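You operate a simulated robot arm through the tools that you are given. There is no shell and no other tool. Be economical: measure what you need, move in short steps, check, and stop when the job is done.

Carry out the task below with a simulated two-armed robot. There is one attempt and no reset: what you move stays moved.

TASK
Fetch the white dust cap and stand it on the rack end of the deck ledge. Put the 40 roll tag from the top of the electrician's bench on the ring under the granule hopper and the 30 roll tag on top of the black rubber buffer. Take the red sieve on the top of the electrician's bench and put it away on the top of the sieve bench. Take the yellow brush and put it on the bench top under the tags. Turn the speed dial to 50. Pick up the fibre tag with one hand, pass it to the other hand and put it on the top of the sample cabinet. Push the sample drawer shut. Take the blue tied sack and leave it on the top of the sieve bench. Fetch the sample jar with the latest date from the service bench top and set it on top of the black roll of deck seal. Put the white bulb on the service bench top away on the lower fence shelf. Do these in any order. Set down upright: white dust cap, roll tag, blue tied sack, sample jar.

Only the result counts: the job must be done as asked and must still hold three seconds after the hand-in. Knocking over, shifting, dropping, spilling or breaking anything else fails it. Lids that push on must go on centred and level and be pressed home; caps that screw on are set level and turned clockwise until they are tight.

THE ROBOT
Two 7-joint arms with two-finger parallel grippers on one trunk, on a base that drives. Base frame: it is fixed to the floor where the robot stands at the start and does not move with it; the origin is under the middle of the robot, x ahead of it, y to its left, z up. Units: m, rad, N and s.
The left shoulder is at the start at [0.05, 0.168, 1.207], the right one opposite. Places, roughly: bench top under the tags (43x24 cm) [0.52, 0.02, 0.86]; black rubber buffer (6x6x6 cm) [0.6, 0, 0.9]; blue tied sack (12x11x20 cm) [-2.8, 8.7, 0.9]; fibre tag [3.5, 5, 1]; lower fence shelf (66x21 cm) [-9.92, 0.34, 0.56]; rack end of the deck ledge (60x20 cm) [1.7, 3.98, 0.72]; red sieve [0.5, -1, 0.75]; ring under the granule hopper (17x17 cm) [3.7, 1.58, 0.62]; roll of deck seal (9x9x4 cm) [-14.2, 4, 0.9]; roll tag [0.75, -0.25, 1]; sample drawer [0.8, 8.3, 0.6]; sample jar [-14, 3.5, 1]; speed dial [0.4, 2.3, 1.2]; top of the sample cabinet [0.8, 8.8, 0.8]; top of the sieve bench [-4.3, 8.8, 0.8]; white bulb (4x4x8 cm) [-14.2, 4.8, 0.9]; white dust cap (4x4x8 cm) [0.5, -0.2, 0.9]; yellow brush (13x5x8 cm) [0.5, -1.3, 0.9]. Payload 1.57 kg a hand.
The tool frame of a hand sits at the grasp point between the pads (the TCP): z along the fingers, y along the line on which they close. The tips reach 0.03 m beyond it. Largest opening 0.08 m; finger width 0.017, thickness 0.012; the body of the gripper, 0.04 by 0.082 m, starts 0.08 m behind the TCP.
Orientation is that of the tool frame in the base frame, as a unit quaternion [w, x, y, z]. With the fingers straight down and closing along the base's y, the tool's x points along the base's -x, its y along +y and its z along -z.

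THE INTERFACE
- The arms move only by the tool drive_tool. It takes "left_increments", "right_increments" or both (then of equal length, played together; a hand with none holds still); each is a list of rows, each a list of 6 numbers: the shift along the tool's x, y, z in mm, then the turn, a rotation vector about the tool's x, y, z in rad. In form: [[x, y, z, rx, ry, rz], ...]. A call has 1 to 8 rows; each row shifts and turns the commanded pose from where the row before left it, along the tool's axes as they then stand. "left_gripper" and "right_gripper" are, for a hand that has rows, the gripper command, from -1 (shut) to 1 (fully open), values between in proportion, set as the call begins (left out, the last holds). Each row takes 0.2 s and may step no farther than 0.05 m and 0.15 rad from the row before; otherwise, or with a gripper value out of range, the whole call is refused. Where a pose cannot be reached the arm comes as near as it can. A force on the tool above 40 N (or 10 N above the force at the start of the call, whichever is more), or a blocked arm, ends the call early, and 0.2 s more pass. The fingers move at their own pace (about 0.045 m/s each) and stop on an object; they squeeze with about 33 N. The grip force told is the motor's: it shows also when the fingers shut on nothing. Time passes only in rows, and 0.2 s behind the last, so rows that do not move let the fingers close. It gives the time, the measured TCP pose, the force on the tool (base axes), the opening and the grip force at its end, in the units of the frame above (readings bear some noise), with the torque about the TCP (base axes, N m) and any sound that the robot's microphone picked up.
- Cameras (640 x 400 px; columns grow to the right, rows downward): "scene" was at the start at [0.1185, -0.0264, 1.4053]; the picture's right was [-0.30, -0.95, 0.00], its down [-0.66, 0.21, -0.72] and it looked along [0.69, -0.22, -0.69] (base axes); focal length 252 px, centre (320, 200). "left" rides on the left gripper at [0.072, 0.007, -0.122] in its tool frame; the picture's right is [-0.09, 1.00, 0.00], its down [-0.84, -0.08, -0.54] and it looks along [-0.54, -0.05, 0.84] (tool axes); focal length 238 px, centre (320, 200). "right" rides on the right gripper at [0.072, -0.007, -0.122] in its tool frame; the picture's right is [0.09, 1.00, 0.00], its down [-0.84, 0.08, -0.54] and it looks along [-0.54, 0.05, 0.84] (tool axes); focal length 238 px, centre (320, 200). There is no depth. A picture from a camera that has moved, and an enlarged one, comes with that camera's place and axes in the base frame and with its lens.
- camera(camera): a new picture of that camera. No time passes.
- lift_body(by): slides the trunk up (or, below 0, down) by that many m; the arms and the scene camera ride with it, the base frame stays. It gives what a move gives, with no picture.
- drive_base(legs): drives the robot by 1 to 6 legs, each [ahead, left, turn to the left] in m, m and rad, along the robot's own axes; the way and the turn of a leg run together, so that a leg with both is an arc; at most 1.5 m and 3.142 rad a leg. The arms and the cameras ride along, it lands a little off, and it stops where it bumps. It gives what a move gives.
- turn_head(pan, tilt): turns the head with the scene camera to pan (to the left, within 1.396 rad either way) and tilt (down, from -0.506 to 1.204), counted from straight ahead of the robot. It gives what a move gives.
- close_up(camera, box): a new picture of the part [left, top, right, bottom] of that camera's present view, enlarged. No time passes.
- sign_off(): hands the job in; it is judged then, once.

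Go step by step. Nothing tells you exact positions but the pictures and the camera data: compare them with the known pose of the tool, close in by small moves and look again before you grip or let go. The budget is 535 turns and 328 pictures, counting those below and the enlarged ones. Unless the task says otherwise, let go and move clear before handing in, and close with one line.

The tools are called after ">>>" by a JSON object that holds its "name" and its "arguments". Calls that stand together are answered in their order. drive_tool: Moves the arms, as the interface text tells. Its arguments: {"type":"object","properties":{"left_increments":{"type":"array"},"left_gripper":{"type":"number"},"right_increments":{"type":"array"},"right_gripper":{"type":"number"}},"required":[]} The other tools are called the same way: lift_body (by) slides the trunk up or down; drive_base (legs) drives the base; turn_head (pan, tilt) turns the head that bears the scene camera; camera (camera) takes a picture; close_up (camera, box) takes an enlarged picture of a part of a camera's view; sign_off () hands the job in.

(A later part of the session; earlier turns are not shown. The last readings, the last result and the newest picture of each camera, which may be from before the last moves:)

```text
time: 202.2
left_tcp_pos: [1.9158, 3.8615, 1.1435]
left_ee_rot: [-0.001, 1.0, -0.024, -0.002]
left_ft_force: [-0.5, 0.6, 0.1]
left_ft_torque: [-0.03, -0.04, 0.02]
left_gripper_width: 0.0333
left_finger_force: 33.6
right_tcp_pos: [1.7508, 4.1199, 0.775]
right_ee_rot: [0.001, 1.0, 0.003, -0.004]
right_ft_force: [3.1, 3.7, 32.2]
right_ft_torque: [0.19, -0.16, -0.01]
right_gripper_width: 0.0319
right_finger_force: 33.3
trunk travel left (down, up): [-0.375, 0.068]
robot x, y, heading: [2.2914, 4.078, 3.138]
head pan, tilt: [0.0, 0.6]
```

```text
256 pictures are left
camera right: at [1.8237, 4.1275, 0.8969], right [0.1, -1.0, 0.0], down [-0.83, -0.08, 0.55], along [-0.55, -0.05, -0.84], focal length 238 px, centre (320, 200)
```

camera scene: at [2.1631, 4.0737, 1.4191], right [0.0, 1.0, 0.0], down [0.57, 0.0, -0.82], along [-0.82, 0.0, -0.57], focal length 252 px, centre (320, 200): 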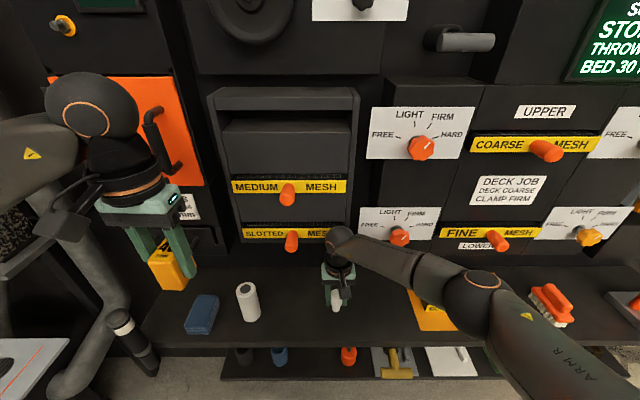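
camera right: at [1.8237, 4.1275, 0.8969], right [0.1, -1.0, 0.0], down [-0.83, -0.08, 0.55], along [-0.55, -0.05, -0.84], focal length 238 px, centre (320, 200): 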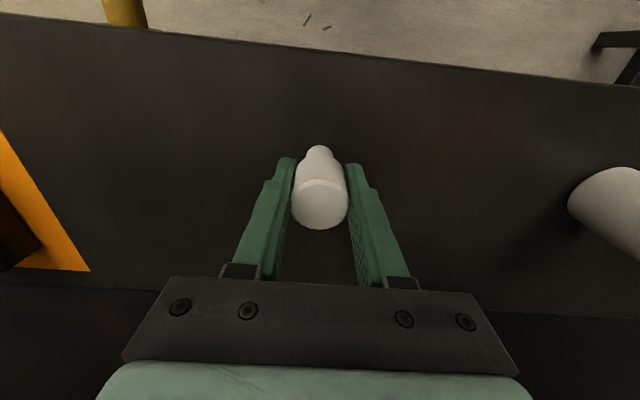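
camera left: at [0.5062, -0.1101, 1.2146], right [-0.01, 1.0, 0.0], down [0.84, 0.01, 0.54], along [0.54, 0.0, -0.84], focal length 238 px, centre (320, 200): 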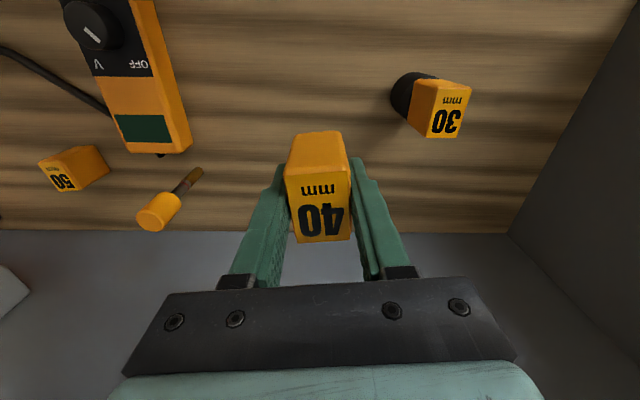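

Contact. I relieve the press, open and rise.

>>> {"name": "drive_tool", "arguments": {"right_increments": [[0, 0, -2, 0, 0, 0], [0, 0, -1, 0, 0, 0], [0, 0, 0, 0, 0, 0]]}}

>>> {"name": "drive_tool", "arguments": {"right_increments": [[0, 0, 0, 0, 0, 0], [0, 0, 0, 0, 0, 0], [0, 0, 0, 0, 0, 0], [0, 0, 0, 0, 0, 0]], "right_gripper": 1}}

>>> {"name": "drive_tool", "arguments": {"right_increments": [[0, 0, -20, 0, 0, 0], [0, 0, -40, 0, 0, 0], [0, 0, -45, 0, 0, 0], [0, 0, -45, 0, 0, 0], [20, 0, -45, 0, 0, 0], [40, 0, -20, 0, 0, 0]]}}

>>> {"name": "camera", "arguments": {"camera": "scene"}}

```text
time: 203.0
left_tcp_pos: [1.9136, 3.8615, 1.1411]
left_ee_rot: [-0.001, 1.0, -0.025, -0.002]
left_ft_force: [1.0, -0.8, -0.8]
left_ft_torque: [-0.03, 0.04, -0.01]
left_gripper_width: 0.0332
left_finger_force: 32.7
right_tcp_pos: [1.7503, 4.1195, 0.7745]
right_ee_rot: [0.0, 1.0, 0.004, -0.002]
right_ft_force: [-5.2, -0.3, 15.1]
right_ft_torque: [-0.03, 0.29, -0.01]
right_gripper_width: 0.0316
right_finger_force: 32.6
trunk travel left (down, up): [-0.375, 0.068]
robot x, y, heading: [2.2884, 4.0771, 3.138]
head pan, tilt: [0.0, 0.6]
```

```text
time: 204.0
left_tcp_pos: [1.9128, 3.8615, 1.1414]
left_ee_rot: [-0.001, 1.0, -0.026, -0.001]
left_ft_force: [-0.6, -0.4, -0.6]
left_ft_torque: [0.02, -0.01, 0.01]
left_gripper_width: 0.0335
left_finger_force: 32.8
right_tcp_pos: [1.7518, 4.1214, 0.774]
right_ee_rot: [0.001, 1.0, 0.004, 0.0]
right_ft_force: [0.6, -0.3, 1.0]
right_ft_torque: [0.01, -0.02, 0.0]
right_gripper_width: 0.08
right_finger_force: 0.1
trunk travel left (down, up): [-0.375, 0.068]
robot x, y, heading: [2.2913, 4.0745, 3.14]
head pan, tilt: [0.0, 0.6]
```

```text
time: 205.4
left_tcp_pos: [1.9146, 3.8636, 1.1416]
left_ee_rot: [-0.001, 1.0, -0.025, -0.001]
left_ft_force: [-0.2, -0.6, -0.3]
left_ft_torque: [0.02, 0.02, -0.03]
left_gripper_width: 0.0331
left_finger_force: 33.1
right_tcp_pos: [1.8092, 4.122, 0.9916]
right_ee_rot: [0.0, 1.0, 0.003, -0.001]
right_ft_force: [0.5, 0.3, 0.4]
right_ft_torque: [0.01, 0.01, 0.01]
right_gripper_width: 0.08
right_finger_force: 0.0
trunk travel left (down, up): [-0.375, 0.068]
robot x, y, heading: [2.2902, 4.0791, 3.134]
head pan, tilt: [0.0, 0.6]
```

```text
255 pictures are left
camera scene: at [2.1637, 4.0739, 1.4192], right [0.0, 1.0, 0.0], down [0.56, 0.0, -0.83], along [-0.83, 0.0, -0.56], focal length 252 px, centre (320, 200)
```

scene: 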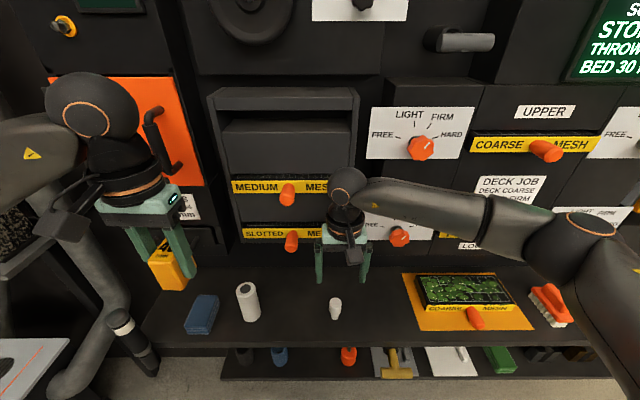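

>>> {"name": "drive_tool", "arguments": {"right_increments": [[40, -20, -20, 0, 0, 0], [40, -20, -20, 0, 0, 0], [20, -20, -20, 0, 0, 0]]}}

>>> {"name": "drive_base", "arguments": {"legs": [[-0.25, 0, 0], [0, 0, 1.575], [1.0, 0, 0]]}}

>>> {"name": "turn_head", "arguments": {"pan": 0.4, "tilt": 0.4}}

>>> {"name": "camera", "arguments": {"camera": "scene"}}

```text
time: 206.2
left_tcp_pos: [1.9138, 3.8635, 1.1416]
left_ee_rot: [-0.001, 1.0, -0.026, -0.001]
left_ft_force: [0.1, 0.2, -0.7]
left_ft_torque: [-0.01, -0.03, 0.0]
left_gripper_width: 0.0331
left_finger_force: 32.7
right_tcp_pos: [1.9109, 4.1834, 1.0489]
right_ee_rot: [0.0, 1.0, 0.004, 0.0]
right_ft_force: [0.0, 0.4, 0.4]
right_ft_torque: [-0.01, 0.01, 0.03]
right_gripper_width: 0.0797
right_finger_force: 0.1
trunk travel left (down, up): [-0.375, 0.068]
robot x, y, heading: [2.2905, 4.0739, 3.135]
head pan, tilt: [0.0, 0.6]
```

```text
time: 216.7
left_tcp_pos: [2.7343, 2.6808, 1.1413]
left_ee_rot: [0.0, 0.729, 0.685, -0.001]
left_ft_force: [-0.1, -0.5, -0.6]
left_ft_torque: [-0.02, 0.02, -0.05]
left_gripper_width: 0.0332
left_finger_force: 33.1
right_tcp_pos: [2.4142, 2.6802, 1.0493]
right_ee_rot: [0.001, 0.709, 0.706, 0.001]
right_ft_force: [-0.2, -0.2, 0.6]
right_ft_torque: [0.0, 0.0, -0.03]
right_gripper_width: 0.0801
right_finger_force: 0.0
trunk travel left (down, up): [-0.375, 0.068]
robot x, y, heading: [2.5267, 3.0632, -1.586]
head pan, tilt: [0.0, 0.6]
```

```text
time: 217.5
left_tcp_pos: [2.7358, 2.6807, 1.1416]
left_ee_rot: [0.001, 0.729, 0.685, -0.002]
left_ft_force: [-1.2, 0.0, -1.7]
left_ft_torque: [0.02, 0.02, 0.01]
left_gripper_width: 0.0333
left_finger_force: 33.1
right_tcp_pos: [2.4125, 2.6804, 1.0499]
right_ee_rot: [0.0, 0.708, 0.706, 0.001]
right_ft_force: [-0.4, 0.4, 0.1]
right_ft_torque: [0.0, -0.01, 0.0]
right_gripper_width: 0.0799
right_finger_force: 0.1
trunk travel left (down, up): [-0.375, 0.068]
robot x, y, heading: [2.5261, 3.0583, -1.583]
head pan, tilt: [0.4, 0.4]
```

```text
254 pictures are left
camera scene: at [2.5596, 2.9338, 1.4373], right [-0.93, -0.37, 0.0], down [-0.15, 0.36, -0.92], along [0.34, -0.85, -0.39], focal length 252 px, centre (320, 200)
```

scene: 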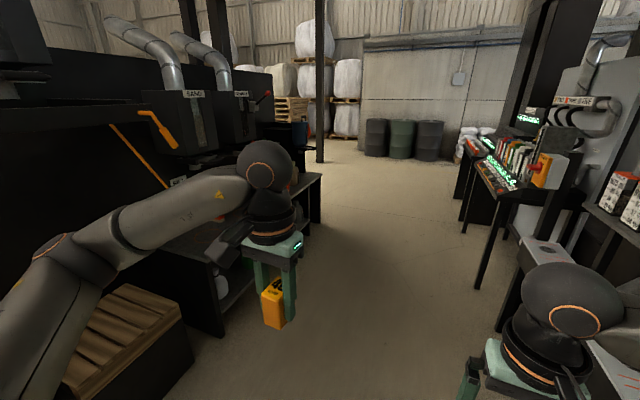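

>>> {"name": "drive_base", "arguments": {"legs": [[1.42, 0, 0.0], [0, 0, 1.57]]}}

>>> {"name": "turn_head", "arguments": {"pan": 0, "tilt": 0.45}}

>>> {"name": "camera", "arguments": {"camera": "scene"}}

```text
time: 228.3
left_tcp_pos: [2.89, 1.9117, 1.1417]
left_ee_rot: [0.0, 0.008, 1.0, 0.0]
left_ft_force: [0.4, -0.5, -0.8]
left_ft_torque: [0.03, -0.01, 0.05]
left_gripper_width: 0.0331
left_finger_force: 33.0
right_tcp_pos: [2.903, 1.5914, 1.0502]
right_ee_rot: [0.001, -0.021, 1.0, 0.0]
right_ft_force: [-0.3, 0.6, 0.1]
right_ft_torque: [-0.02, 0.0, -0.02]
right_gripper_width: 0.08
right_finger_force: 0.1
trunk travel left (down, up): [-0.375, 0.068]
robot x, y, heading: [2.5145, 1.6841, 0.029]
head pan, tilt: [0.4, 0.4]
```

```text
time: 229.2
left_tcp_pos: [2.888, 1.9118, 1.1417]
left_ee_rot: [0.0, 0.007, 1.0, 0.0]
left_ft_force: [0.8, 0.2, -0.1]
left_ft_torque: [0.01, 0.0, 0.01]
left_gripper_width: 0.033
left_finger_force: 32.7
right_tcp_pos: [2.9029, 1.5908, 1.0499]
right_ee_rot: [0.0, -0.022, 1.0, 0.001]
right_ft_force: [-0.3, 0.8, 0.8]
right_ft_torque: [0.02, -0.03, 0.0]
right_gripper_width: 0.0798
right_finger_force: 0.1
trunk travel left (down, up): [-0.375, 0.068]
robot x, y, heading: [2.5185, 1.6848, 0.032]
head pan, tilt: [0.0, 0.45]
```

```text
253 pictures are left
camera scene: at [2.6493, 1.6878, 1.4327], right [0.03, -1.0, 0.0], down [-0.43, -0.01, -0.9], along [0.9, 0.03, -0.44], focal length 252 px, centre (320, 200)
```

scene: 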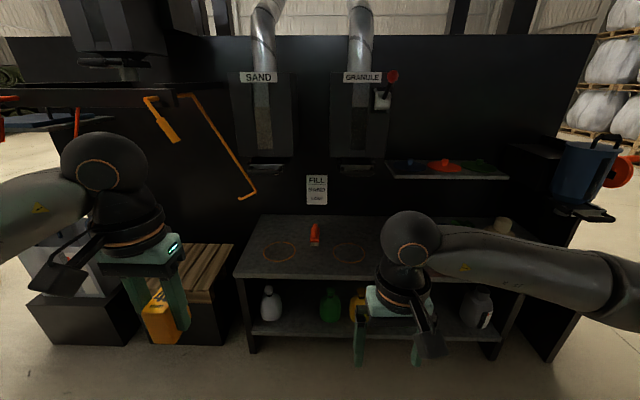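

>>> {"name": "drive_base", "arguments": {"legs": [[0.3, -0.24, -0.03], [0.25, 0, 0]]}}

>>> {"name": "turn_head", "arguments": {"pan": 0.1, "tilt": 0.7}}

>>> {"name": "camera", "arguments": {"camera": "scene"}}

>>> {"name": "camera", "arguments": {"camera": "left"}}

```text
time: 233.0
left_tcp_pos: [3.4522, 1.6687, 1.1422]
left_ee_rot: [0.002, 0.022, 1.0, -0.002]
left_ft_force: [0.7, -0.2, 0.0]
left_ft_torque: [0.01, 0.02, -0.01]
left_gripper_width: 0.0333
left_finger_force: 33.1
right_tcp_pos: [3.4577, 1.3474, 1.0494]
right_ee_rot: [0.0, -0.007, 1.0, 0.001]
right_ft_force: [-0.2, -1.1, -0.2]
right_ft_torque: [0.04, 0.01, 0.02]
right_gripper_width: 0.0799
right_finger_force: 0.1
trunk travel left (down, up): [-0.375, 0.068]
robot x, y, heading: [3.0752, 1.4539, 0.005]
head pan, tilt: [0.0, 0.45]
```

```text
time: 233.8
left_tcp_pos: [3.4518, 1.6688, 1.1416]
left_ee_rot: [0.0, 0.022, 1.0, -0.001]
left_ft_force: [0.9, 0.1, -0.2]
left_ft_torque: [0.0, 0.0, -0.01]
left_gripper_width: 0.0334
left_finger_force: 33.4
right_tcp_pos: [3.4568, 1.3481, 1.0489]
right_ee_rot: [0.0, -0.007, 1.0, 0.001]
right_ft_force: [-0.9, -0.4, 0.3]
right_ft_torque: [0.02, 0.04, 0.01]
right_gripper_width: 0.0801
right_finger_force: 0.1
trunk travel left (down, up): [-0.375, 0.068]
robot x, y, heading: [3.0768, 1.4509, 0.007]
head pan, tilt: [0.099, 0.7]
```

```text
252 pictures are left
camera scene: at [3.1991, 1.4603, 1.4105], right [0.1, -0.99, 0.0], down [-0.64, -0.07, -0.77], along [0.76, 0.08, -0.64], focal length 252 px, centre (320, 200)
```

scene: 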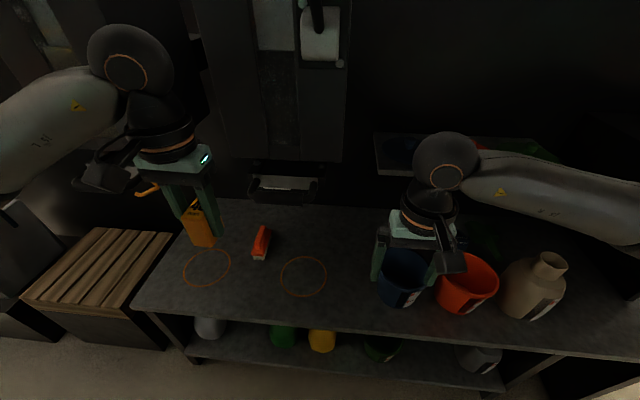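

```text
251 pictures are left
camera left: at [3.3803, 1.6782, 1.2646], right [0.14, 0.99, 0.0], down [0.83, -0.11, 0.54], along [0.54, -0.08, -0.84], focal length 238 px, centre (320, 200)
```

left: 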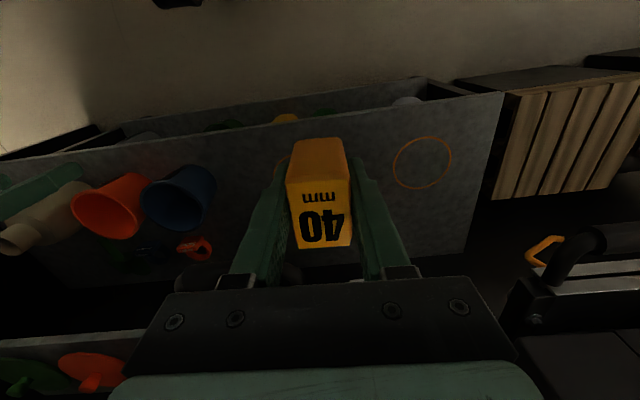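

>>> {"name": "drive_base", "arguments": {"legs": [[0.07, 0, 0]]}}

>>> {"name": "drive_tool", "arguments": {"left_increments": [[0, -14, 45, 0, 0, 0], [0, -14, 45, 0, 0, 0], [0, -14, 45, 0, 0, 0], [0, -14, 45, 0, 0, 0], [0, -14, 45, 0, 0, 0], [0, -14, 45, 0, 0, 0], [0, -14, 45, 0, 0, 0], [0, 0, 48, 0, 0, 0]]}}

>>> {"name": "camera", "arguments": {"camera": "scene"}}

>>> {"name": "camera", "arguments": {"camera": "left"}}

```text
time: 234.8
left_tcp_pos: [3.5223, 1.6699, 1.1415]
left_ee_rot: [0.002, 0.022, 1.0, -0.001]
left_ft_force: [0.2, 0.2, -0.5]
left_ft_torque: [0.03, 0.05, 0.0]
left_gripper_width: 0.0333
left_finger_force: 33.0
right_tcp_pos: [3.5267, 1.3478, 1.0489]
right_ee_rot: [-0.001, -0.007, 1.0, 0.0]
right_ft_force: [1.0, 0.0, -0.6]
right_ft_torque: [0.02, 0.04, -0.02]
right_gripper_width: 0.0798
right_finger_force: 0.1
trunk travel left (down, up): [-0.375, 0.068]
robot x, y, heading: [3.1408, 1.4543, -0.0]
head pan, tilt: [0.099, 0.7]
```

```text
time: 235.5
left_tcp_pos: [3.5187, 1.637, 1.0422]
left_ee_rot: [0.01, 0.02, 1.0, -0.002]
left_ft_force: [-7.5, 5.2, 6.8]
left_ft_torque: [-0.51, -0.79, 0.04]
left_gripper_width: 0.0331
left_finger_force: 33.2
right_tcp_pos: [3.5256, 1.348, 1.0494]
right_ee_rot: [0.0, -0.007, 1.0, 0.002]
right_ft_force: [0.7, -0.4, 0.7]
right_ft_torque: [-0.02, 0.0, 0.0]
right_gripper_width: 0.0799
right_finger_force: 0.0
trunk travel left (down, up): [-0.375, 0.068]
robot x, y, heading: [3.1403, 1.4517, 0.003]
head pan, tilt: [0.099, 0.7]
stopped in row 3 (left hand): the force on the tool passed its limit (the readings are from after the stop); the commanded pose is now the measured one
```

```text
250 pictures are left
camera scene: at [3.2671, 1.4608, 1.4107], right [0.1, -0.99, 0.0], down [-0.64, -0.07, -0.77], along [0.76, 0.08, -0.64], focal length 252 px, centre (320, 200)
```

scene: 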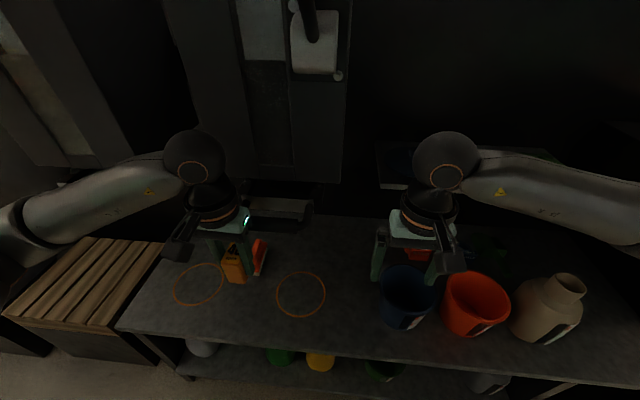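

```text
249 pictures are left
camera left: at [3.446, 1.6461, 1.1641], right [0.13, 0.99, 0.0], down [0.82, -0.11, 0.56], along [0.55, -0.07, -0.83], focal length 238 px, centre (320, 200)
```

left: 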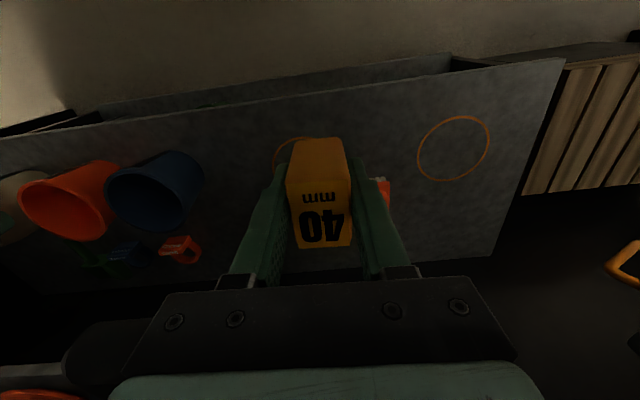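

The hand touched the spout ahead. I pull it back before lowering.

>>> {"name": "drive_tool", "arguments": {"left_increments": [[20, 10, -3, 0, 0, 0], [45, 0, 0, 0, 0, 0], [45, 0, 0, 0, 0, 0], [30, -10, 0, 0, 0, 0]]}}

>>> {"name": "turn_head", "arguments": {"pan": 0.2, "tilt": 0.45}}

>>> {"name": "camera", "arguments": {"camera": "scene"}}

```text
time: 236.5
left_tcp_pos: [3.4037, 1.6351, 1.0459]
left_ee_rot: [0.009, 0.019, 1.0, -0.001]
left_ft_force: [-0.7, -0.9, -0.1]
left_ft_torque: [0.01, 0.0, 0.0]
left_gripper_width: 0.0333
left_finger_force: 33.0
left hand out of reach, approached as far as the arm can: row 4
right_tcp_pos: [3.5251, 1.3476, 1.0487]
right_ee_rot: [-0.001, -0.007, 1.0, 0.002]
right_ft_force: [0.3, 0.5, 0.9]
right_ft_torque: [0.01, 0.0, 0.04]
right_gripper_width: 0.0804
right_finger_force: 0.2
trunk travel left (down, up): [-0.375, 0.068]
robot x, y, heading: [3.1423, 1.455, 0.003]
head pan, tilt: [0.099, 0.7]
```

```text
time: 237.3
left_tcp_pos: [3.4047, 1.6362, 1.0459]
left_ee_rot: [0.01, 0.02, 1.0, -0.002]
left_ft_force: [0.5, -0.1, -0.8]
left_ft_torque: [0.0, 0.01, 0.01]
left_gripper_width: 0.0329
left_finger_force: 33.0
right_tcp_pos: [3.5264, 1.3473, 1.0494]
right_ee_rot: [0.0, -0.008, 1.0, 0.001]
right_ft_force: [0.0, -1.1, -0.5]
right_ft_torque: [-0.01, 0.0, 0.01]
right_gripper_width: 0.0797
right_finger_force: 0.0
trunk travel left (down, up): [-0.375, 0.068]
robot x, y, heading: [3.1409, 1.4545, 0.001]
head pan, tilt: [0.201, 0.45]
```

```text
248 pictures are left
camera scene: at [3.2737, 1.4703, 1.4326], right [0.2, -0.98, 0.0], down [-0.43, -0.09, -0.9], along [0.88, 0.18, -0.44], focal length 252 px, centre (320, 200)
```

scene: 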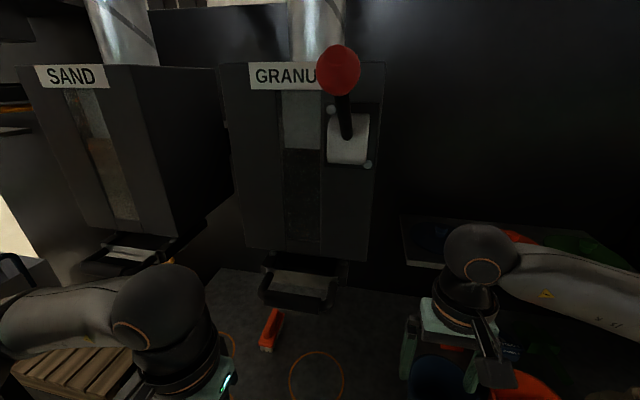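

>>> {"name": "drive_tool", "arguments": {"left_increments": [[0, -5, 45, 0, 0, 0], [0, -10, 45, 0, 0, 0], [0, -10, 45, 0, 0, 0], [0, -10, 45, 0, 0, 0], [0, -10, 45, 0, 0, 0], [0, -10, 45, 0, 0, 0], [0, -8, 45, 0, 0, 0], [0, 0, 28, 0, 0, 0]]}}

>>> {"name": "turn_head", "arguments": {"pan": 0.1, "tilt": 0.8}}

>>> {"name": "camera", "arguments": {"camera": "scene"}}

>>> {"name": "camera", "arguments": {"camera": "left"}}

```text
time: 239.1
left_tcp_pos: [3.4047, 1.571, 0.7047]
left_ee_rot: [0.01, 0.02, 1.0, -0.002]
left_ft_force: [-0.4, 0.6, -1.0]
left_ft_torque: [0.02, 0.01, -0.05]
left_gripper_width: 0.0332
left_finger_force: 33.3
right_tcp_pos: [3.5257, 1.3482, 1.0493]
right_ee_rot: [0.0, -0.007, 1.0, 0.0]
right_ft_force: [0.3, -0.5, -0.3]
right_ft_torque: [0.01, 0.0, 0.02]
right_gripper_width: 0.0799
right_finger_force: 0.0
trunk travel left (down, up): [-0.375, 0.068]
robot x, y, heading: [3.1418, 1.4569, 0.003]
head pan, tilt: [0.201, 0.45]
```

```text
time: 239.9
left_tcp_pos: [3.4039, 1.5715, 0.7052]
left_ee_rot: [0.01, 0.02, 1.0, -0.001]
left_ft_force: [0.1, -0.3, -0.5]
left_ft_torque: [-0.01, -0.02, 0.0]
left_gripper_width: 0.0333
left_finger_force: 32.8
right_tcp_pos: [3.5266, 1.3473, 1.0498]
right_ee_rot: [-0.001, -0.007, 1.0, 0.0]
right_ft_force: [-0.4, 0.3, 0.0]
right_ft_torque: [0.01, 0.02, 0.0]
right_gripper_width: 0.0801
right_finger_force: 0.1
trunk travel left (down, up): [-0.375, 0.068]
robot x, y, heading: [3.1431, 1.4532, 0.002]
head pan, tilt: [0.099, 0.799]
```

```text
247 pictures are left
camera scene: at [3.2639, 1.46, 1.4023], right [0.1, -0.99, 0.0], down [-0.71, -0.07, -0.7], along [0.69, 0.07, -0.72], focal length 252 px, centre (320, 200)
```

scene: 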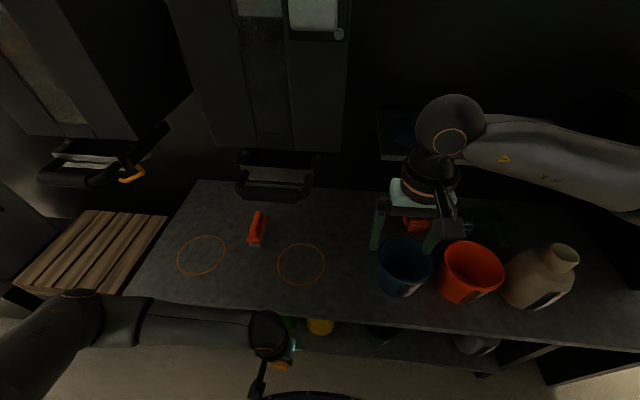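

```text
246 pictures are left
camera left: at [3.3311, 1.5803, 0.8268], right [0.13, 0.99, 0.0], down [0.82, -0.11, 0.56], along [0.55, -0.07, -0.83], focal length 238 px, centre (320, 200)
```

left: 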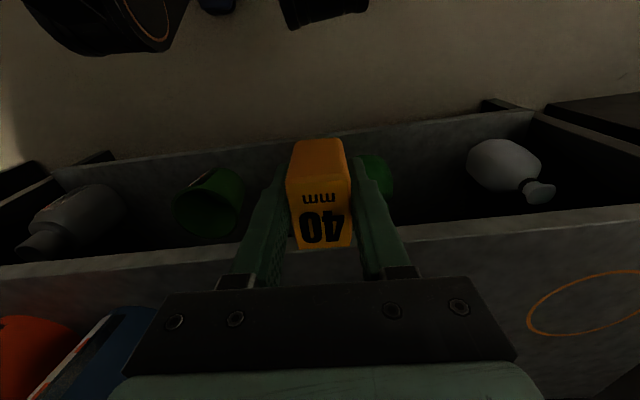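

>>> {"name": "drive_tool", "arguments": {"left_increments": [[-45, 2, 0, 0, 0.02, 0], [-45, 2, 0, 0, 0, 0], [-45, 2, 0, 0, 0, 0], [-45, 2, 0, 0, 0, 0], [-45, 2, 0, 0, 0, 0], [-40, 1, 0, 0, 0, 0]]}}

>>> {"name": "camera", "arguments": {"camera": "left"}}

>>> {"name": "camera", "arguments": {"camera": "scene"}}

```text
time: 241.3
left_tcp_pos: [3.6716, 1.5705, 0.7034]
left_ee_rot: [-0.001, 0.021, 1.0, -0.002]
left_ft_force: [0.7, 0.3, -0.2]
left_ft_torque: [-0.01, 0.0, -0.01]
left_gripper_width: 0.0331
left_finger_force: 33.0
right_tcp_pos: [3.5262, 1.3474, 1.0489]
right_ee_rot: [0.0, -0.008, 1.0, 0.001]
right_ft_force: [-0.3, 0.2, -0.4]
right_ft_torque: [0.01, 0.01, -0.01]
right_gripper_width: 0.0801
right_finger_force: 0.1
trunk travel left (down, up): [-0.375, 0.068]
robot x, y, heading: [3.1451, 1.4553, 0.007]
head pan, tilt: [0.099, 0.799]
```

```text
245 pictures are left
camera left: at [3.6007, 1.5794, 0.827], right [0.13, 0.99, 0.0], down [0.83, -0.11, 0.54], along [0.54, -0.08, -0.84], focal length 238 px, centre (320, 200)
```

left: 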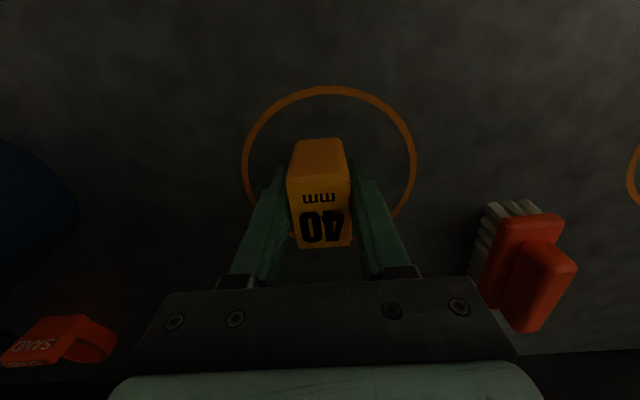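

```text
244 pictures are left
camera scene: at [3.2641, 1.4591, 1.4022], right [0.1, -0.99, 0.0], down [-0.71, -0.07, -0.7], along [0.69, 0.07, -0.72], focal length 252 px, centre (320, 200)
```

scene: 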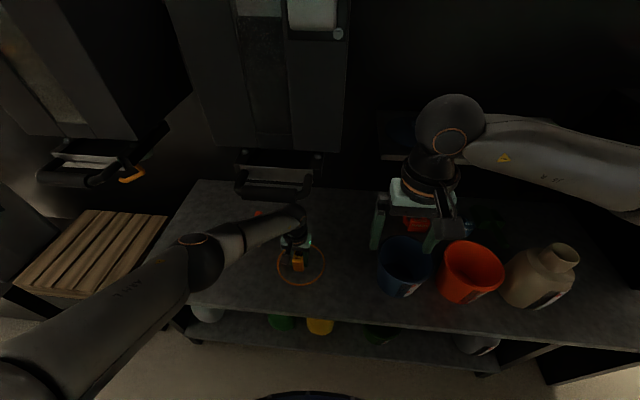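

>>> {"name": "drive_tool", "arguments": {"left_increments": [[-22, 4, 0, 0, 0, 0], [0, 0, 15, 0, 0, 0], [0, 0, 15, 0, 0, 0], [0, 0, 7, 0, 0, 0], [0, 0, 2, 0, 0, 0]]}}

>>> {"name": "drive_tool", "arguments": {"left_increments": [[0, 0, 1, 0, 0, 0], [0, 0, 1, 0, 0, 0], [0, 0, 1, 0, 0, 0], [0, 0, 0, 0, 0, 0]]}}

```text
time: 242.5
left_tcp_pos: [3.6741, 1.5798, 0.6889]
left_ee_rot: [-0.001, 0.02, 1.0, -0.001]
left_ft_force: [-0.6, -0.3, -1.4]
left_ft_torque: [0.02, 0.0, -0.01]
left_gripper_width: 0.033
left_finger_force: 32.9
left hand out of reach, approached as far as the arm can: row 1, 2, 3, 4
right_tcp_pos: [3.5264, 1.3473, 1.0486]
right_ee_rot: [0.001, -0.007, 1.0, 0.0]
right_ft_force: [0.2, 0.8, -0.4]
right_ft_torque: [0.01, -0.01, 0.0]
right_gripper_width: 0.0799
right_finger_force: 0.0
trunk travel left (down, up): [-0.375, 0.068]
robot x, y, heading: [3.1419, 1.4527, 0.003]
head pan, tilt: [0.099, 0.799]
```

```text
time: 243.5
left_tcp_pos: [3.6728, 1.5804, 0.6881]
left_ee_rot: [0.0, 0.02, 1.0, -0.002]
left_ft_force: [0.1, 0.3, -0.5]
left_ft_torque: [0.01, -0.01, -0.03]
left_gripper_width: 0.0333
left_finger_force: 33.1
right_tcp_pos: [3.5265, 1.3479, 1.0489]
right_ee_rot: [0.0, -0.007, 1.0, 0.0]
right_ft_force: [-0.2, -0.2, -0.1]
right_ft_torque: [-0.03, -0.02, 0.03]
right_gripper_width: 0.0802
right_finger_force: 0.0
trunk travel left (down, up): [-0.375, 0.068]
robot x, y, heading: [3.1407, 1.4558, 0.002]
head pan, tilt: [0.099, 0.799]
```

>>> {"name": "drive_base", "arguments": {"legs": [[0.02, 0, 0]]}}

>>> {"name": "lift_body", "arguments": {"by": -0.02}}

>>> {"name": "lift_body", "arguments": {"by": -0.004}}

```text
time: 244.3
left_tcp_pos: [3.6938, 1.5807, 0.6869]
left_ee_rot: [-0.001, 0.02, 1.0, -0.002]
left_ft_force: [-0.4, -0.3, -1.7]
left_ft_torque: [-0.01, 0.02, 0.03]
left_gripper_width: 0.0332
left_finger_force: 32.7
right_tcp_pos: [3.5475, 1.3476, 1.0494]
right_ee_rot: [-0.001, -0.007, 1.0, 0.001]
right_ft_force: [-0.5, -0.8, 0.4]
right_ft_torque: [0.01, 0.05, 0.04]
right_gripper_width: 0.0799
right_finger_force: 0.0
trunk travel left (down, up): [-0.375, 0.068]
robot x, y, heading: [3.1619, 1.4525, 0.001]
head pan, tilt: [0.099, 0.799]
```

```text
time: 245.0
left_tcp_pos: [3.6936, 1.5819, 0.6668]
left_ee_rot: [0.0, 0.019, 1.0, -0.002]
left_ft_force: [0.1, -0.1, -1.0]
left_ft_torque: [-0.01, 0.03, 0.02]
left_gripper_width: 0.0331
left_finger_force: 32.8
right_tcp_pos: [3.5462, 1.3491, 1.0308]
right_ee_rot: [0.0, -0.007, 1.0, 0.0]
right_ft_force: [0.3, 0.2, -0.8]
right_ft_torque: [-0.01, 0.01, -0.01]
right_gripper_width: 0.0799
right_finger_force: 0.1
trunk travel left (down, up): [-0.355, 0.088]
robot x, y, heading: [3.1649, 1.4567, 0.008]
head pan, tilt: [0.099, 0.799]
```

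```text
time: 245.5
left_tcp_pos: [3.6938, 1.5807, 0.6639]
left_ee_rot: [0.0, 0.019, 1.0, -0.002]
left_ft_force: [-0.5, 0.7, 0.8]
left_ft_torque: [-0.01, -0.02, -0.01]
left_gripper_width: 0.0331
left_finger_force: 32.8
right_tcp_pos: [3.5462, 1.3483, 1.026]
right_ee_rot: [0.0, -0.007, 1.0, 0.001]
right_ft_force: [0.6, 0.2, -0.4]
right_ft_torque: [0.0, 0.01, 0.04]
right_gripper_width: 0.08
right_finger_force: 0.0
trunk travel left (down, up): [-0.351, 0.092]
robot x, y, heading: [3.1635, 1.4533, 0.003]
head pan, tilt: [0.099, 0.799]
```

>>> {"name": "lift_body", "arguments": {"by": -0.002}}

>>> {"name": "camera", "arguments": {"camera": "left"}}

```text
time: 246.0
left_tcp_pos: [3.6938, 1.5814, 0.6631]
left_ee_rot: [0.001, 0.02, 1.0, -0.001]
left_ft_force: [-4.1, 1.2, 11.2]
left_ft_torque: [0.09, -0.2, 0.05]
left_gripper_width: 0.0332
left_finger_force: 33.1
right_tcp_pos: [3.5442, 1.3491, 1.0235]
right_ee_rot: [0.001, -0.007, 1.0, 0.0]
right_ft_force: [-0.5, 0.2, 0.2]
right_ft_torque: [-0.01, -0.01, 0.01]
right_gripper_width: 0.0799
right_finger_force: 0.0
trunk travel left (down, up): [-0.349, 0.094]
robot x, y, heading: [3.163, 1.453, 0.002]
head pan, tilt: [0.099, 0.799]
```

```text
243 pictures are left
camera left: at [3.6219, 1.5895, 0.7862], right [0.13, 0.99, 0.0], down [0.83, -0.11, 0.54], along [0.54, -0.07, -0.84], focal length 238 px, centre (320, 200)
```

left: 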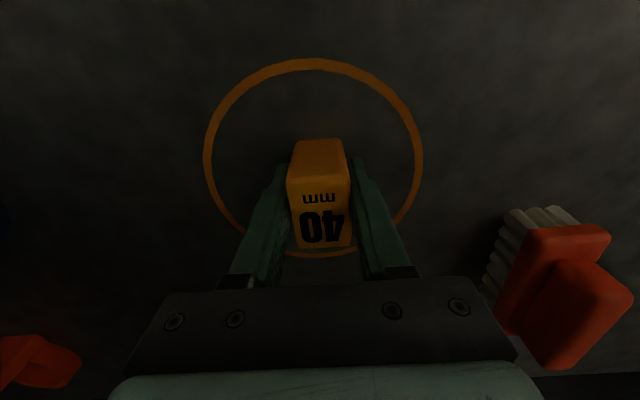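

Seated inside the ring. I open, lift straight up by arm/trunk and retreat.

>>> {"name": "drive_tool", "arguments": {"left_increments": [[0, 0, 0, 0, 0, 0], [0, 0, 0, 0, 0, 0], [0, 0, 0, 0, 0, 0], [0, 0, 0, 0, 0, 0]], "left_gripper": 1}}

>>> {"name": "lift_body", "arguments": {"by": 0.09}}

>>> {"name": "camera", "arguments": {"camera": "left"}}

```text
time: 247.0
left_tcp_pos: [3.6919, 1.5803, 0.6613]
left_ee_rot: [0.0, 0.02, 1.0, -0.002]
left_ft_force: [0.5, -0.4, 0.3]
left_ft_torque: [-0.03, 0.02, 0.0]
left_gripper_width: 0.08
left_finger_force: 0.1
right_tcp_pos: [3.5469, 1.348, 1.0234]
right_ee_rot: [-0.001, -0.006, 1.0, 0.001]
right_ft_force: [0.0, 0.2, 0.1]
right_ft_torque: [-0.01, 0.02, -0.04]
right_gripper_width: 0.0801
right_finger_force: 0.1
trunk travel left (down, up): [-0.349, 0.094]
robot x, y, heading: [3.163, 1.4533, 0.003]
head pan, tilt: [0.099, 0.799]
```

```text
time: 248.3
left_tcp_pos: [3.6926, 1.5803, 0.7516]
left_ee_rot: [-0.001, 0.021, 1.0, -0.002]
left_ft_force: [0.0, 0.6, -0.1]
left_ft_torque: [0.03, -0.01, -0.01]
left_gripper_width: 0.0797
left_finger_force: 0.0
right_tcp_pos: [3.547, 1.348, 1.1133]
right_ee_rot: [0.0, -0.006, 1.0, 0.001]
right_ft_force: [0.0, 0.4, 0.8]
right_ft_torque: [0.01, 0.05, 0.01]
right_gripper_width: 0.0798
right_finger_force: 0.0
trunk travel left (down, up): [-0.439, 0.004]
robot x, y, heading: [3.1665, 1.4537, 0.001]
head pan, tilt: [0.099, 0.799]
```

```text
242 pictures are left
camera left: at [3.622, 1.5896, 0.8745], right [0.13, 0.99, 0.0], down [0.83, -0.11, 0.54], along [0.54, -0.07, -0.84], focal length 238 px, centre (320, 200)
```

left: 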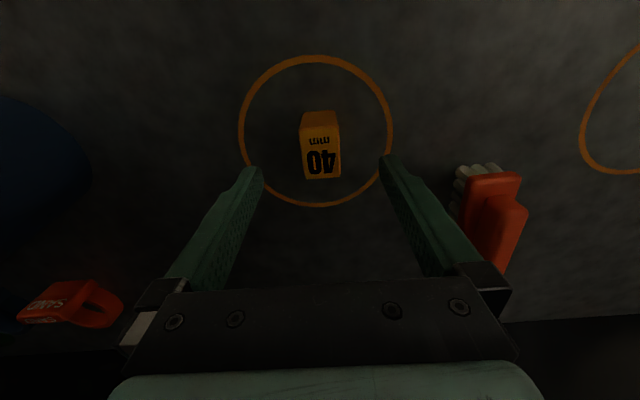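

>>> {"name": "drive_base", "arguments": {"legs": [[-0.6, 0, 0]]}}

>>> {"name": "drive_tool", "arguments": {"left_increments": [[30, 20, -45, 0, 0, 0], [30, 20, -45, 0, 0, 0], [30, 20, -45, 0, 0, 0], [30, 15, -45, 0, 0, 0], [20, 0, -45, 0, 0, 0], [0, 0, -45, 0, 0, 0], [0, 0, -45, 0, 0, 0]]}}

>>> {"name": "drive_base", "arguments": {"legs": [[0, 0, 1.57], [1.5, 0.0, 0], [1.3, 0, 0]]}}

>>> {"name": "turn_head", "arguments": {"pan": -0.6, "tilt": 0.5}}

>>> {"name": "camera", "arguments": {"camera": "scene"}}

```text
time: 251.7
left_tcp_pos: [3.0989, 1.579, 0.7515]
left_ee_rot: [-0.001, 0.022, 1.0, -0.002]
left_ft_force: [-0.7, 0.0, -0.8]
left_ft_torque: [-0.01, 0.0, 0.03]
left_gripper_width: 0.0801
left_finger_force: 0.1
right_tcp_pos: [2.9506, 1.3462, 1.1125]
right_ee_rot: [0.0, -0.004, 1.0, 0.001]
right_ft_force: [-0.2, 0.6, 0.0]
right_ft_torque: [0.03, -0.03, -0.02]
right_gripper_width: 0.0801
right_finger_force: 0.0
trunk travel left (down, up): [-0.439, 0.004]
robot x, y, heading: [2.5704, 1.4516, -0.004]
head pan, tilt: [0.099, 0.799]
```

```text
refused: row 1 steps farther than a row can; nothing moved
```

```text
time: 269.0
left_tcp_pos: [2.4762, 4.7621, 0.7518]
left_ee_rot: [0.0, -0.685, 0.729, -0.002]
left_ft_force: [0.5, 0.2, 0.0]
left_ft_torque: [0.01, 0.01, 0.04]
left_gripper_width: 0.0802
left_finger_force: 0.1
right_tcp_pos: [2.7059, 4.612, 1.1128]
right_ee_rot: [0.0, -0.703, 0.711, 0.001]
right_ft_force: [0.2, 0.2, -0.2]
right_ft_torque: [0.01, 0.0, -0.01]
right_gripper_width: 0.08
right_finger_force: 0.1
trunk travel left (down, up): [-0.439, 0.004]
robot x, y, heading: [2.5899, 4.2259, 1.549]
head pan, tilt: [0.099, 0.799]
```

```text
time: 270.0
left_tcp_pos: [2.4779, 4.7633, 0.7513]
left_ee_rot: [0.001, -0.685, 0.729, -0.002]
left_ft_force: [0.6, 0.1, -0.6]
left_ft_torque: [0.03, 0.01, -0.03]
left_gripper_width: 0.0799
left_finger_force: 0.0
right_tcp_pos: [2.7073, 4.6109, 1.1123]
right_ee_rot: [0.0, -0.703, 0.711, 0.002]
right_ft_force: [0.1, 0.4, 0.0]
right_ft_torque: [0.03, 0.01, 0.01]
right_gripper_width: 0.0799
right_finger_force: 0.0
trunk travel left (down, up): [-0.439, 0.004]
robot x, y, heading: [2.5914, 4.2335, 1.545]
head pan, tilt: [-0.6, 0.499]
```

```text
241 pictures are left
camera scene: at [2.646, 4.3433, 1.4922], right [0.81, -0.58, 0.0], down [-0.28, -0.39, -0.88], along [0.51, 0.71, -0.48], focal length 252 px, centre (320, 200)
```

scene: 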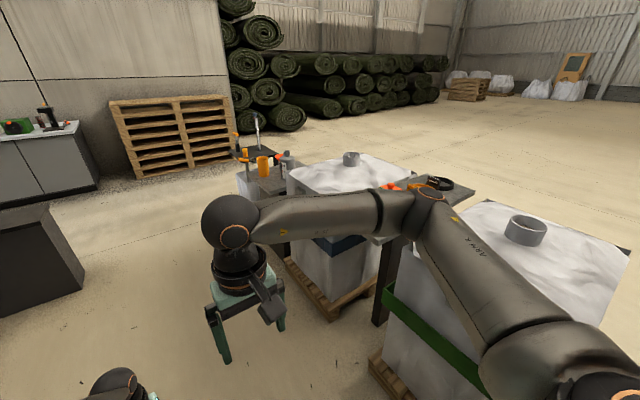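

>>> {"name": "drive_tool", "arguments": {"left_increments": [[10, 10, -45, 0, 0, 0], [10, 10, -45, 0, 0, 0], [10, 10, -45, 0, 0, 0], [10, 10, -45, 0, 0, 0], [20, 10, -40, 0, 0, 0], [20, 10, -40, 0, 0, 0], [20, 10, -40, 0, 0, 0], [20, 10, -40, 0, 0, 0]]}}

>>> {"name": "drive_base", "arguments": {"legs": [[0.78, 0.0, 0], [0, 0, -1.545]]}}

>>> {"name": "turn_head", "arguments": {"pan": 0, "tilt": 0.6}}

>>> {"name": "camera", "arguments": {"camera": "scene"}}

```text
time: 271.8
left_tcp_pos: [2.3894, 4.6467, 1.0941]
left_ee_rot: [0.002, -0.684, 0.729, -0.002]
left_ft_force: [-0.2, -0.1, 0.1]
left_ft_torque: [0.03, 0.0, 0.04]
left_gripper_width: 0.0801
left_finger_force: 0.1
right_tcp_pos: [2.7059, 4.6107, 1.1122]
right_ee_rot: [0.001, -0.703, 0.711, 0.0]
right_ft_force: [-0.2, 0.0, 0.6]
right_ft_torque: [-0.01, -0.02, 0.01]
right_gripper_width: 0.0799
right_finger_force: 0.0
trunk travel left (down, up): [-0.439, 0.004]
robot x, y, heading: [2.5924, 4.2298, 1.553]
head pan, tilt: [-0.6, 0.499]
```

```text
time: 279.9
left_tcp_pos: [3.0208, 5.2284, 1.0926]
left_ee_rot: [0.0, 0.027, 1.0, -0.002]
left_ft_force: [0.5, -0.2, -0.2]
left_ft_torque: [-0.03, -0.01, 0.0]
left_gripper_width: 0.0801
left_finger_force: 0.0
right_tcp_pos: [2.9888, 4.9104, 1.1125]
right_ee_rot: [0.0, 0.0, 1.0, 0.001]
right_ft_force: [-0.5, 0.5, 0.2]
right_ft_torque: [-0.03, 0.01, 0.01]
right_gripper_width: 0.08
right_finger_force: 0.1
trunk travel left (down, up): [-0.439, 0.004]
robot x, y, heading: [2.6092, 5.0204, -0.015]
head pan, tilt: [-0.6, 0.499]
```

```text
time: 280.9
left_tcp_pos: [3.0219, 5.2287, 1.0927]
left_ee_rot: [-0.001, 0.027, 1.0, -0.003]
left_ft_force: [-0.3, 0.3, -0.5]
left_ft_torque: [-0.01, -0.01, -0.01]
left_gripper_width: 0.0802
left_finger_force: 0.0
right_tcp_pos: [2.9883, 4.9118, 1.1136]
right_ee_rot: [0.0, -0.001, 1.0, 0.001]
right_ft_force: [-0.9, -0.4, -0.4]
right_ft_torque: [-0.02, -0.01, 0.02]
right_gripper_width: 0.0802
right_finger_force: 0.1
trunk travel left (down, up): [-0.439, 0.004]
robot x, y, heading: [2.6066, 5.0196, -0.011]
head pan, tilt: [0.0, 0.6]
```

```text
240 pictures are left
camera scene: at [2.7352, 5.0186, 1.4831], right [-0.01, -1.0, 0.0], down [-0.56, 0.01, -0.83], along [0.83, -0.01, -0.56], focal length 252 px, centre (320, 200)
```

scene: 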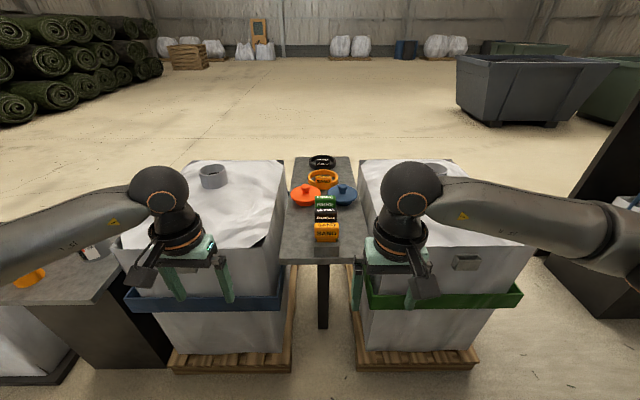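

>>> {"name": "close_up", "arguments": {"camera": "scene", "box": [270, 145, 370, 270]}}

```text
3.20 times, centred on (320, 208) of scene
camera zoom: at [2.7352, 5.0186, 1.4831], right [-0.01, -1.0, 0.0], down [-0.56, 0.01, -0.83], along [0.83, -0.01, -0.56], focal length 808 px, centre (320, 176)
```

zoom: 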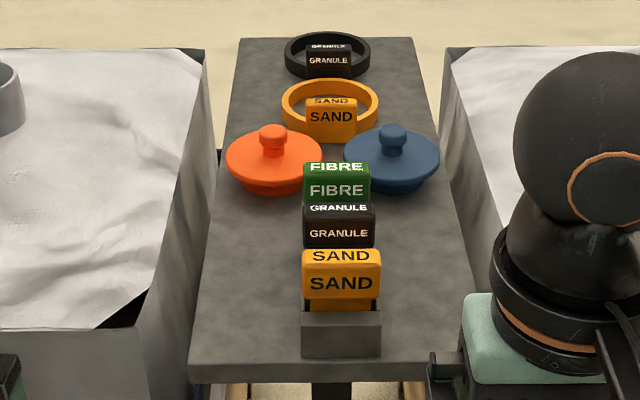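

>>> {"name": "drive_base", "arguments": {"legs": [[0.32, 0.12, 0.012]]}}

>>> {"name": "turn_head", "arguments": {"pan": -0.2, "tilt": 0.75}}

>>> {"name": "drive_tool", "arguments": {"right_increments": [[-30, 0, 0, 0, 0, 0.14], [-30, 0, 0, 0, 0, 0.14], [0, 0, 0, 0, 0, 0.14], [0, 0, 0, 0, 0, 0.14], [0, 0, 0, 0, 0, 0.14], [0, 0, 0, 0, 0, 0.14], [0, 0, 0, 0, 0, 0.14], [0, 0, 0, 0, 0, 0.14]]}}

>>> {"name": "camera", "arguments": {"camera": "scene"}}

```text
time: 283.1
left_tcp_pos: [3.3416, 5.3558, 1.0926]
left_ee_rot: [-0.002, 0.02, 1.0, -0.003]
left_ft_force: [0.2, 0.6, -0.6]
left_ft_torque: [0.04, 0.0, 0.01]
left_gripper_width: 0.0799
left_finger_force: 0.1
right_tcp_pos: [3.3123, 5.0379, 1.1129]
right_ee_rot: [-0.001, -0.007, 1.0, 0.0]
right_ft_force: [1.0, -0.4, -0.5]
right_ft_torque: [0.0, 0.02, 0.01]
right_gripper_width: 0.0802
right_finger_force: 0.0
trunk travel left (down, up): [-0.439, 0.004]
robot x, y, heading: [2.9278, 5.1446, 0.003]
head pan, tilt: [0.0, 0.6]
```

```text
time: 283.9
left_tcp_pos: [3.3416, 5.3553, 1.0931]
left_ee_rot: [-0.001, 0.02, 1.0, -0.002]
left_ft_force: [-0.6, -0.1, -0.8]
left_ft_torque: [0.01, 0.03, -0.04]
left_gripper_width: 0.08
left_finger_force: 0.0
right_tcp_pos: [3.3119, 5.037, 1.1136]
right_ee_rot: [0.0, -0.007, 1.0, 0.0]
right_ft_force: [1.0, -0.3, 0.1]
right_ft_torque: [0.0, -0.01, 0.0]
right_gripper_width: 0.0801
right_finger_force: 0.1
trunk travel left (down, up): [-0.439, 0.004]
robot x, y, heading: [2.9294, 5.1458, -0.001]
head pan, tilt: [-0.201, 0.75]
```

```text
time: 285.7
left_tcp_pos: [3.3409, 5.3554, 1.092]
left_ee_rot: [-0.001, 0.021, 1.0, -0.002]
left_ft_force: [0.2, -0.6, -0.3]
left_ft_torque: [0.0, 0.0, 0.0]
left_gripper_width: 0.0797
left_finger_force: 0.2
right_tcp_pos: [3.3702, 5.0336, 1.1135]
right_ee_rot: [-0.001, 0.527, 0.85, 0.0]
right_ft_force: [0.1, -0.8, -0.3]
right_ft_torque: [0.02, -0.01, -0.02]
right_gripper_width: 0.0797
right_finger_force: 0.1
trunk travel left (down, up): [-0.439, 0.004]
robot x, y, heading: [2.9282, 5.144, 0.001]
head pan, tilt: [-0.201, 0.75]
```

```text
238 pictures are left
camera scene: at [3.05, 5.1248, 1.4702], right [-0.2, -0.98, 0.0], down [-0.67, 0.13, -0.73], along [0.72, -0.14, -0.68], focal length 252 px, centre (320, 200)
```

scene: 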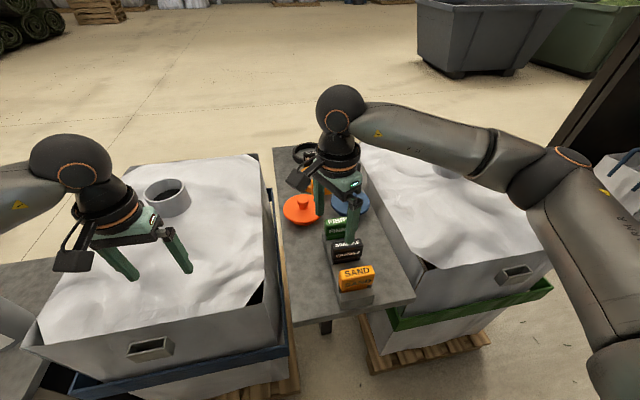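

>>> {"name": "drive_tool", "arguments": {"right_increments": [[0, 0, 0, 0, 0, 0.15], [0, 0, 0, 0, 0, 0.15], [0, 0, 0, 0, 0, 0.15], [0, 40, 0, 0, 0, 0], [0, 40, 0, 0, 0, 0], [-20, 40, 0, 0, 0, 0], [-20, 10, 0, 0, 0, 0]]}}

>>> {"name": "camera", "arguments": {"camera": "right"}}

>>> {"name": "close_up", "arguments": {"camera": "scene", "box": [260, 120, 460, 320]}}

```text
time: 287.3
left_tcp_pos: [3.3414, 5.3541, 1.0928]
left_ee_rot: [-0.001, 0.019, 1.0, -0.002]
left_ft_force: [0.3, 0.4, -0.4]
left_ft_torque: [0.01, 0.06, 0.0]
left_gripper_width: 0.0799
left_finger_force: 0.0
right_tcp_pos: [3.5012, 4.996, 1.1134]
right_ee_rot: [-0.001, 0.702, 0.712, 0.0]
right_ft_force: [0.1, -0.4, 0.0]
right_ft_torque: [0.02, 0.0, -0.01]
right_gripper_width: 0.0798
right_finger_force: 0.0
trunk travel left (down, up): [-0.439, 0.004]
robot x, y, heading: [2.9298, 5.1407, 0.003]
head pan, tilt: [-0.201, 0.75]
```

```text
237 pictures are left
camera right: at [3.4949, 5.0662, 1.2359], right [0.99, 0.11, 0.0], down [0.09, -0.84, 0.54], along [0.06, -0.54, -0.84], focal length 238 px, centre (320, 200)
```

right: 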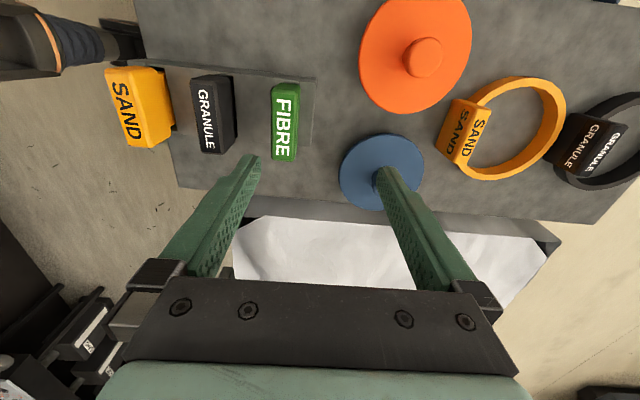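

```text
2.00 times, centred on (360, 220) of scene
camera zoom: at [3.0498, 5.1243, 1.4702], right [-0.2, -0.98, 0.0], down [-0.67, 0.14, -0.73], along [0.72, -0.14, -0.68], focal length 505 px, centre (240, 160)
```

zoom: 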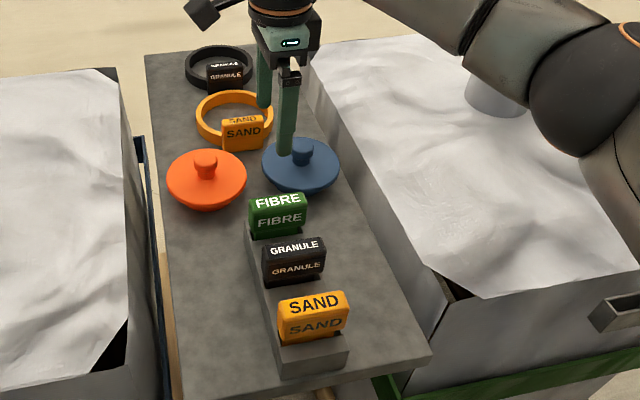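

>>> {"name": "drive_tool", "arguments": {"right_increments": [[-14, -33, 0, 0, 0, 0], [0, 0, 40, 0, 0, 0], [0, 0, 30, 0, 0, 0]], "right_gripper": 0.25}}

>>> {"name": "camera", "arguments": {"camera": "right"}}

>>> {"name": "close_up", "arguments": {"camera": "scene", "box": [260, 120, 460, 320]}}

```text
time: 288.1
left_tcp_pos: [3.3419, 5.355, 1.0922]
left_ee_rot: [-0.001, 0.019, 1.0, -0.002]
left_ft_force: [0.7, -1.4, 0.2]
left_ft_torque: [0.02, -0.01, 0.03]
left_gripper_width: 0.0801
left_finger_force: 0.2
right_tcp_pos: [3.4684, 4.9801, 1.0432]
right_ee_rot: [0.0, 0.702, 0.712, 0.001]
right_ft_force: [0.3, 0.7, 0.2]
right_ft_torque: [0.01, 0.02, 0.0]
right_gripper_width: 0.0499
right_finger_force: 0.1
trunk travel left (down, up): [-0.439, 0.004]
robot x, y, heading: [2.9311, 5.1457, 0.0]
head pan, tilt: [-0.201, 0.75]
```

```text
235 pictures are left
camera right: at [3.4612, 5.0513, 1.1661], right [0.99, 0.11, 0.0], down [0.09, -0.84, 0.54], along [0.06, -0.54, -0.84], focal length 238 px, centre (320, 200)
```

right: 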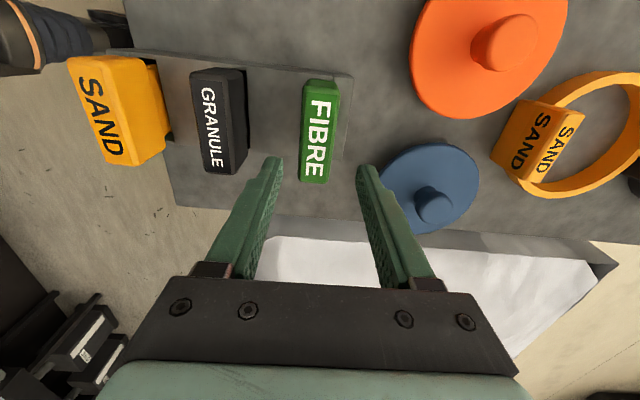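

```text
2.00 times, centred on (360, 220) of scene
camera zoom: at [3.0498, 5.1244, 1.4703], right [-0.2, -0.98, 0.0], down [-0.67, 0.14, -0.73], along [0.72, -0.14, -0.68], focal length 505 px, centre (240, 160)
```

zoom: 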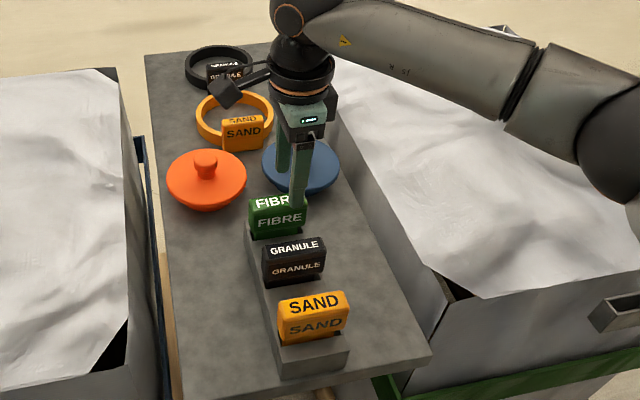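

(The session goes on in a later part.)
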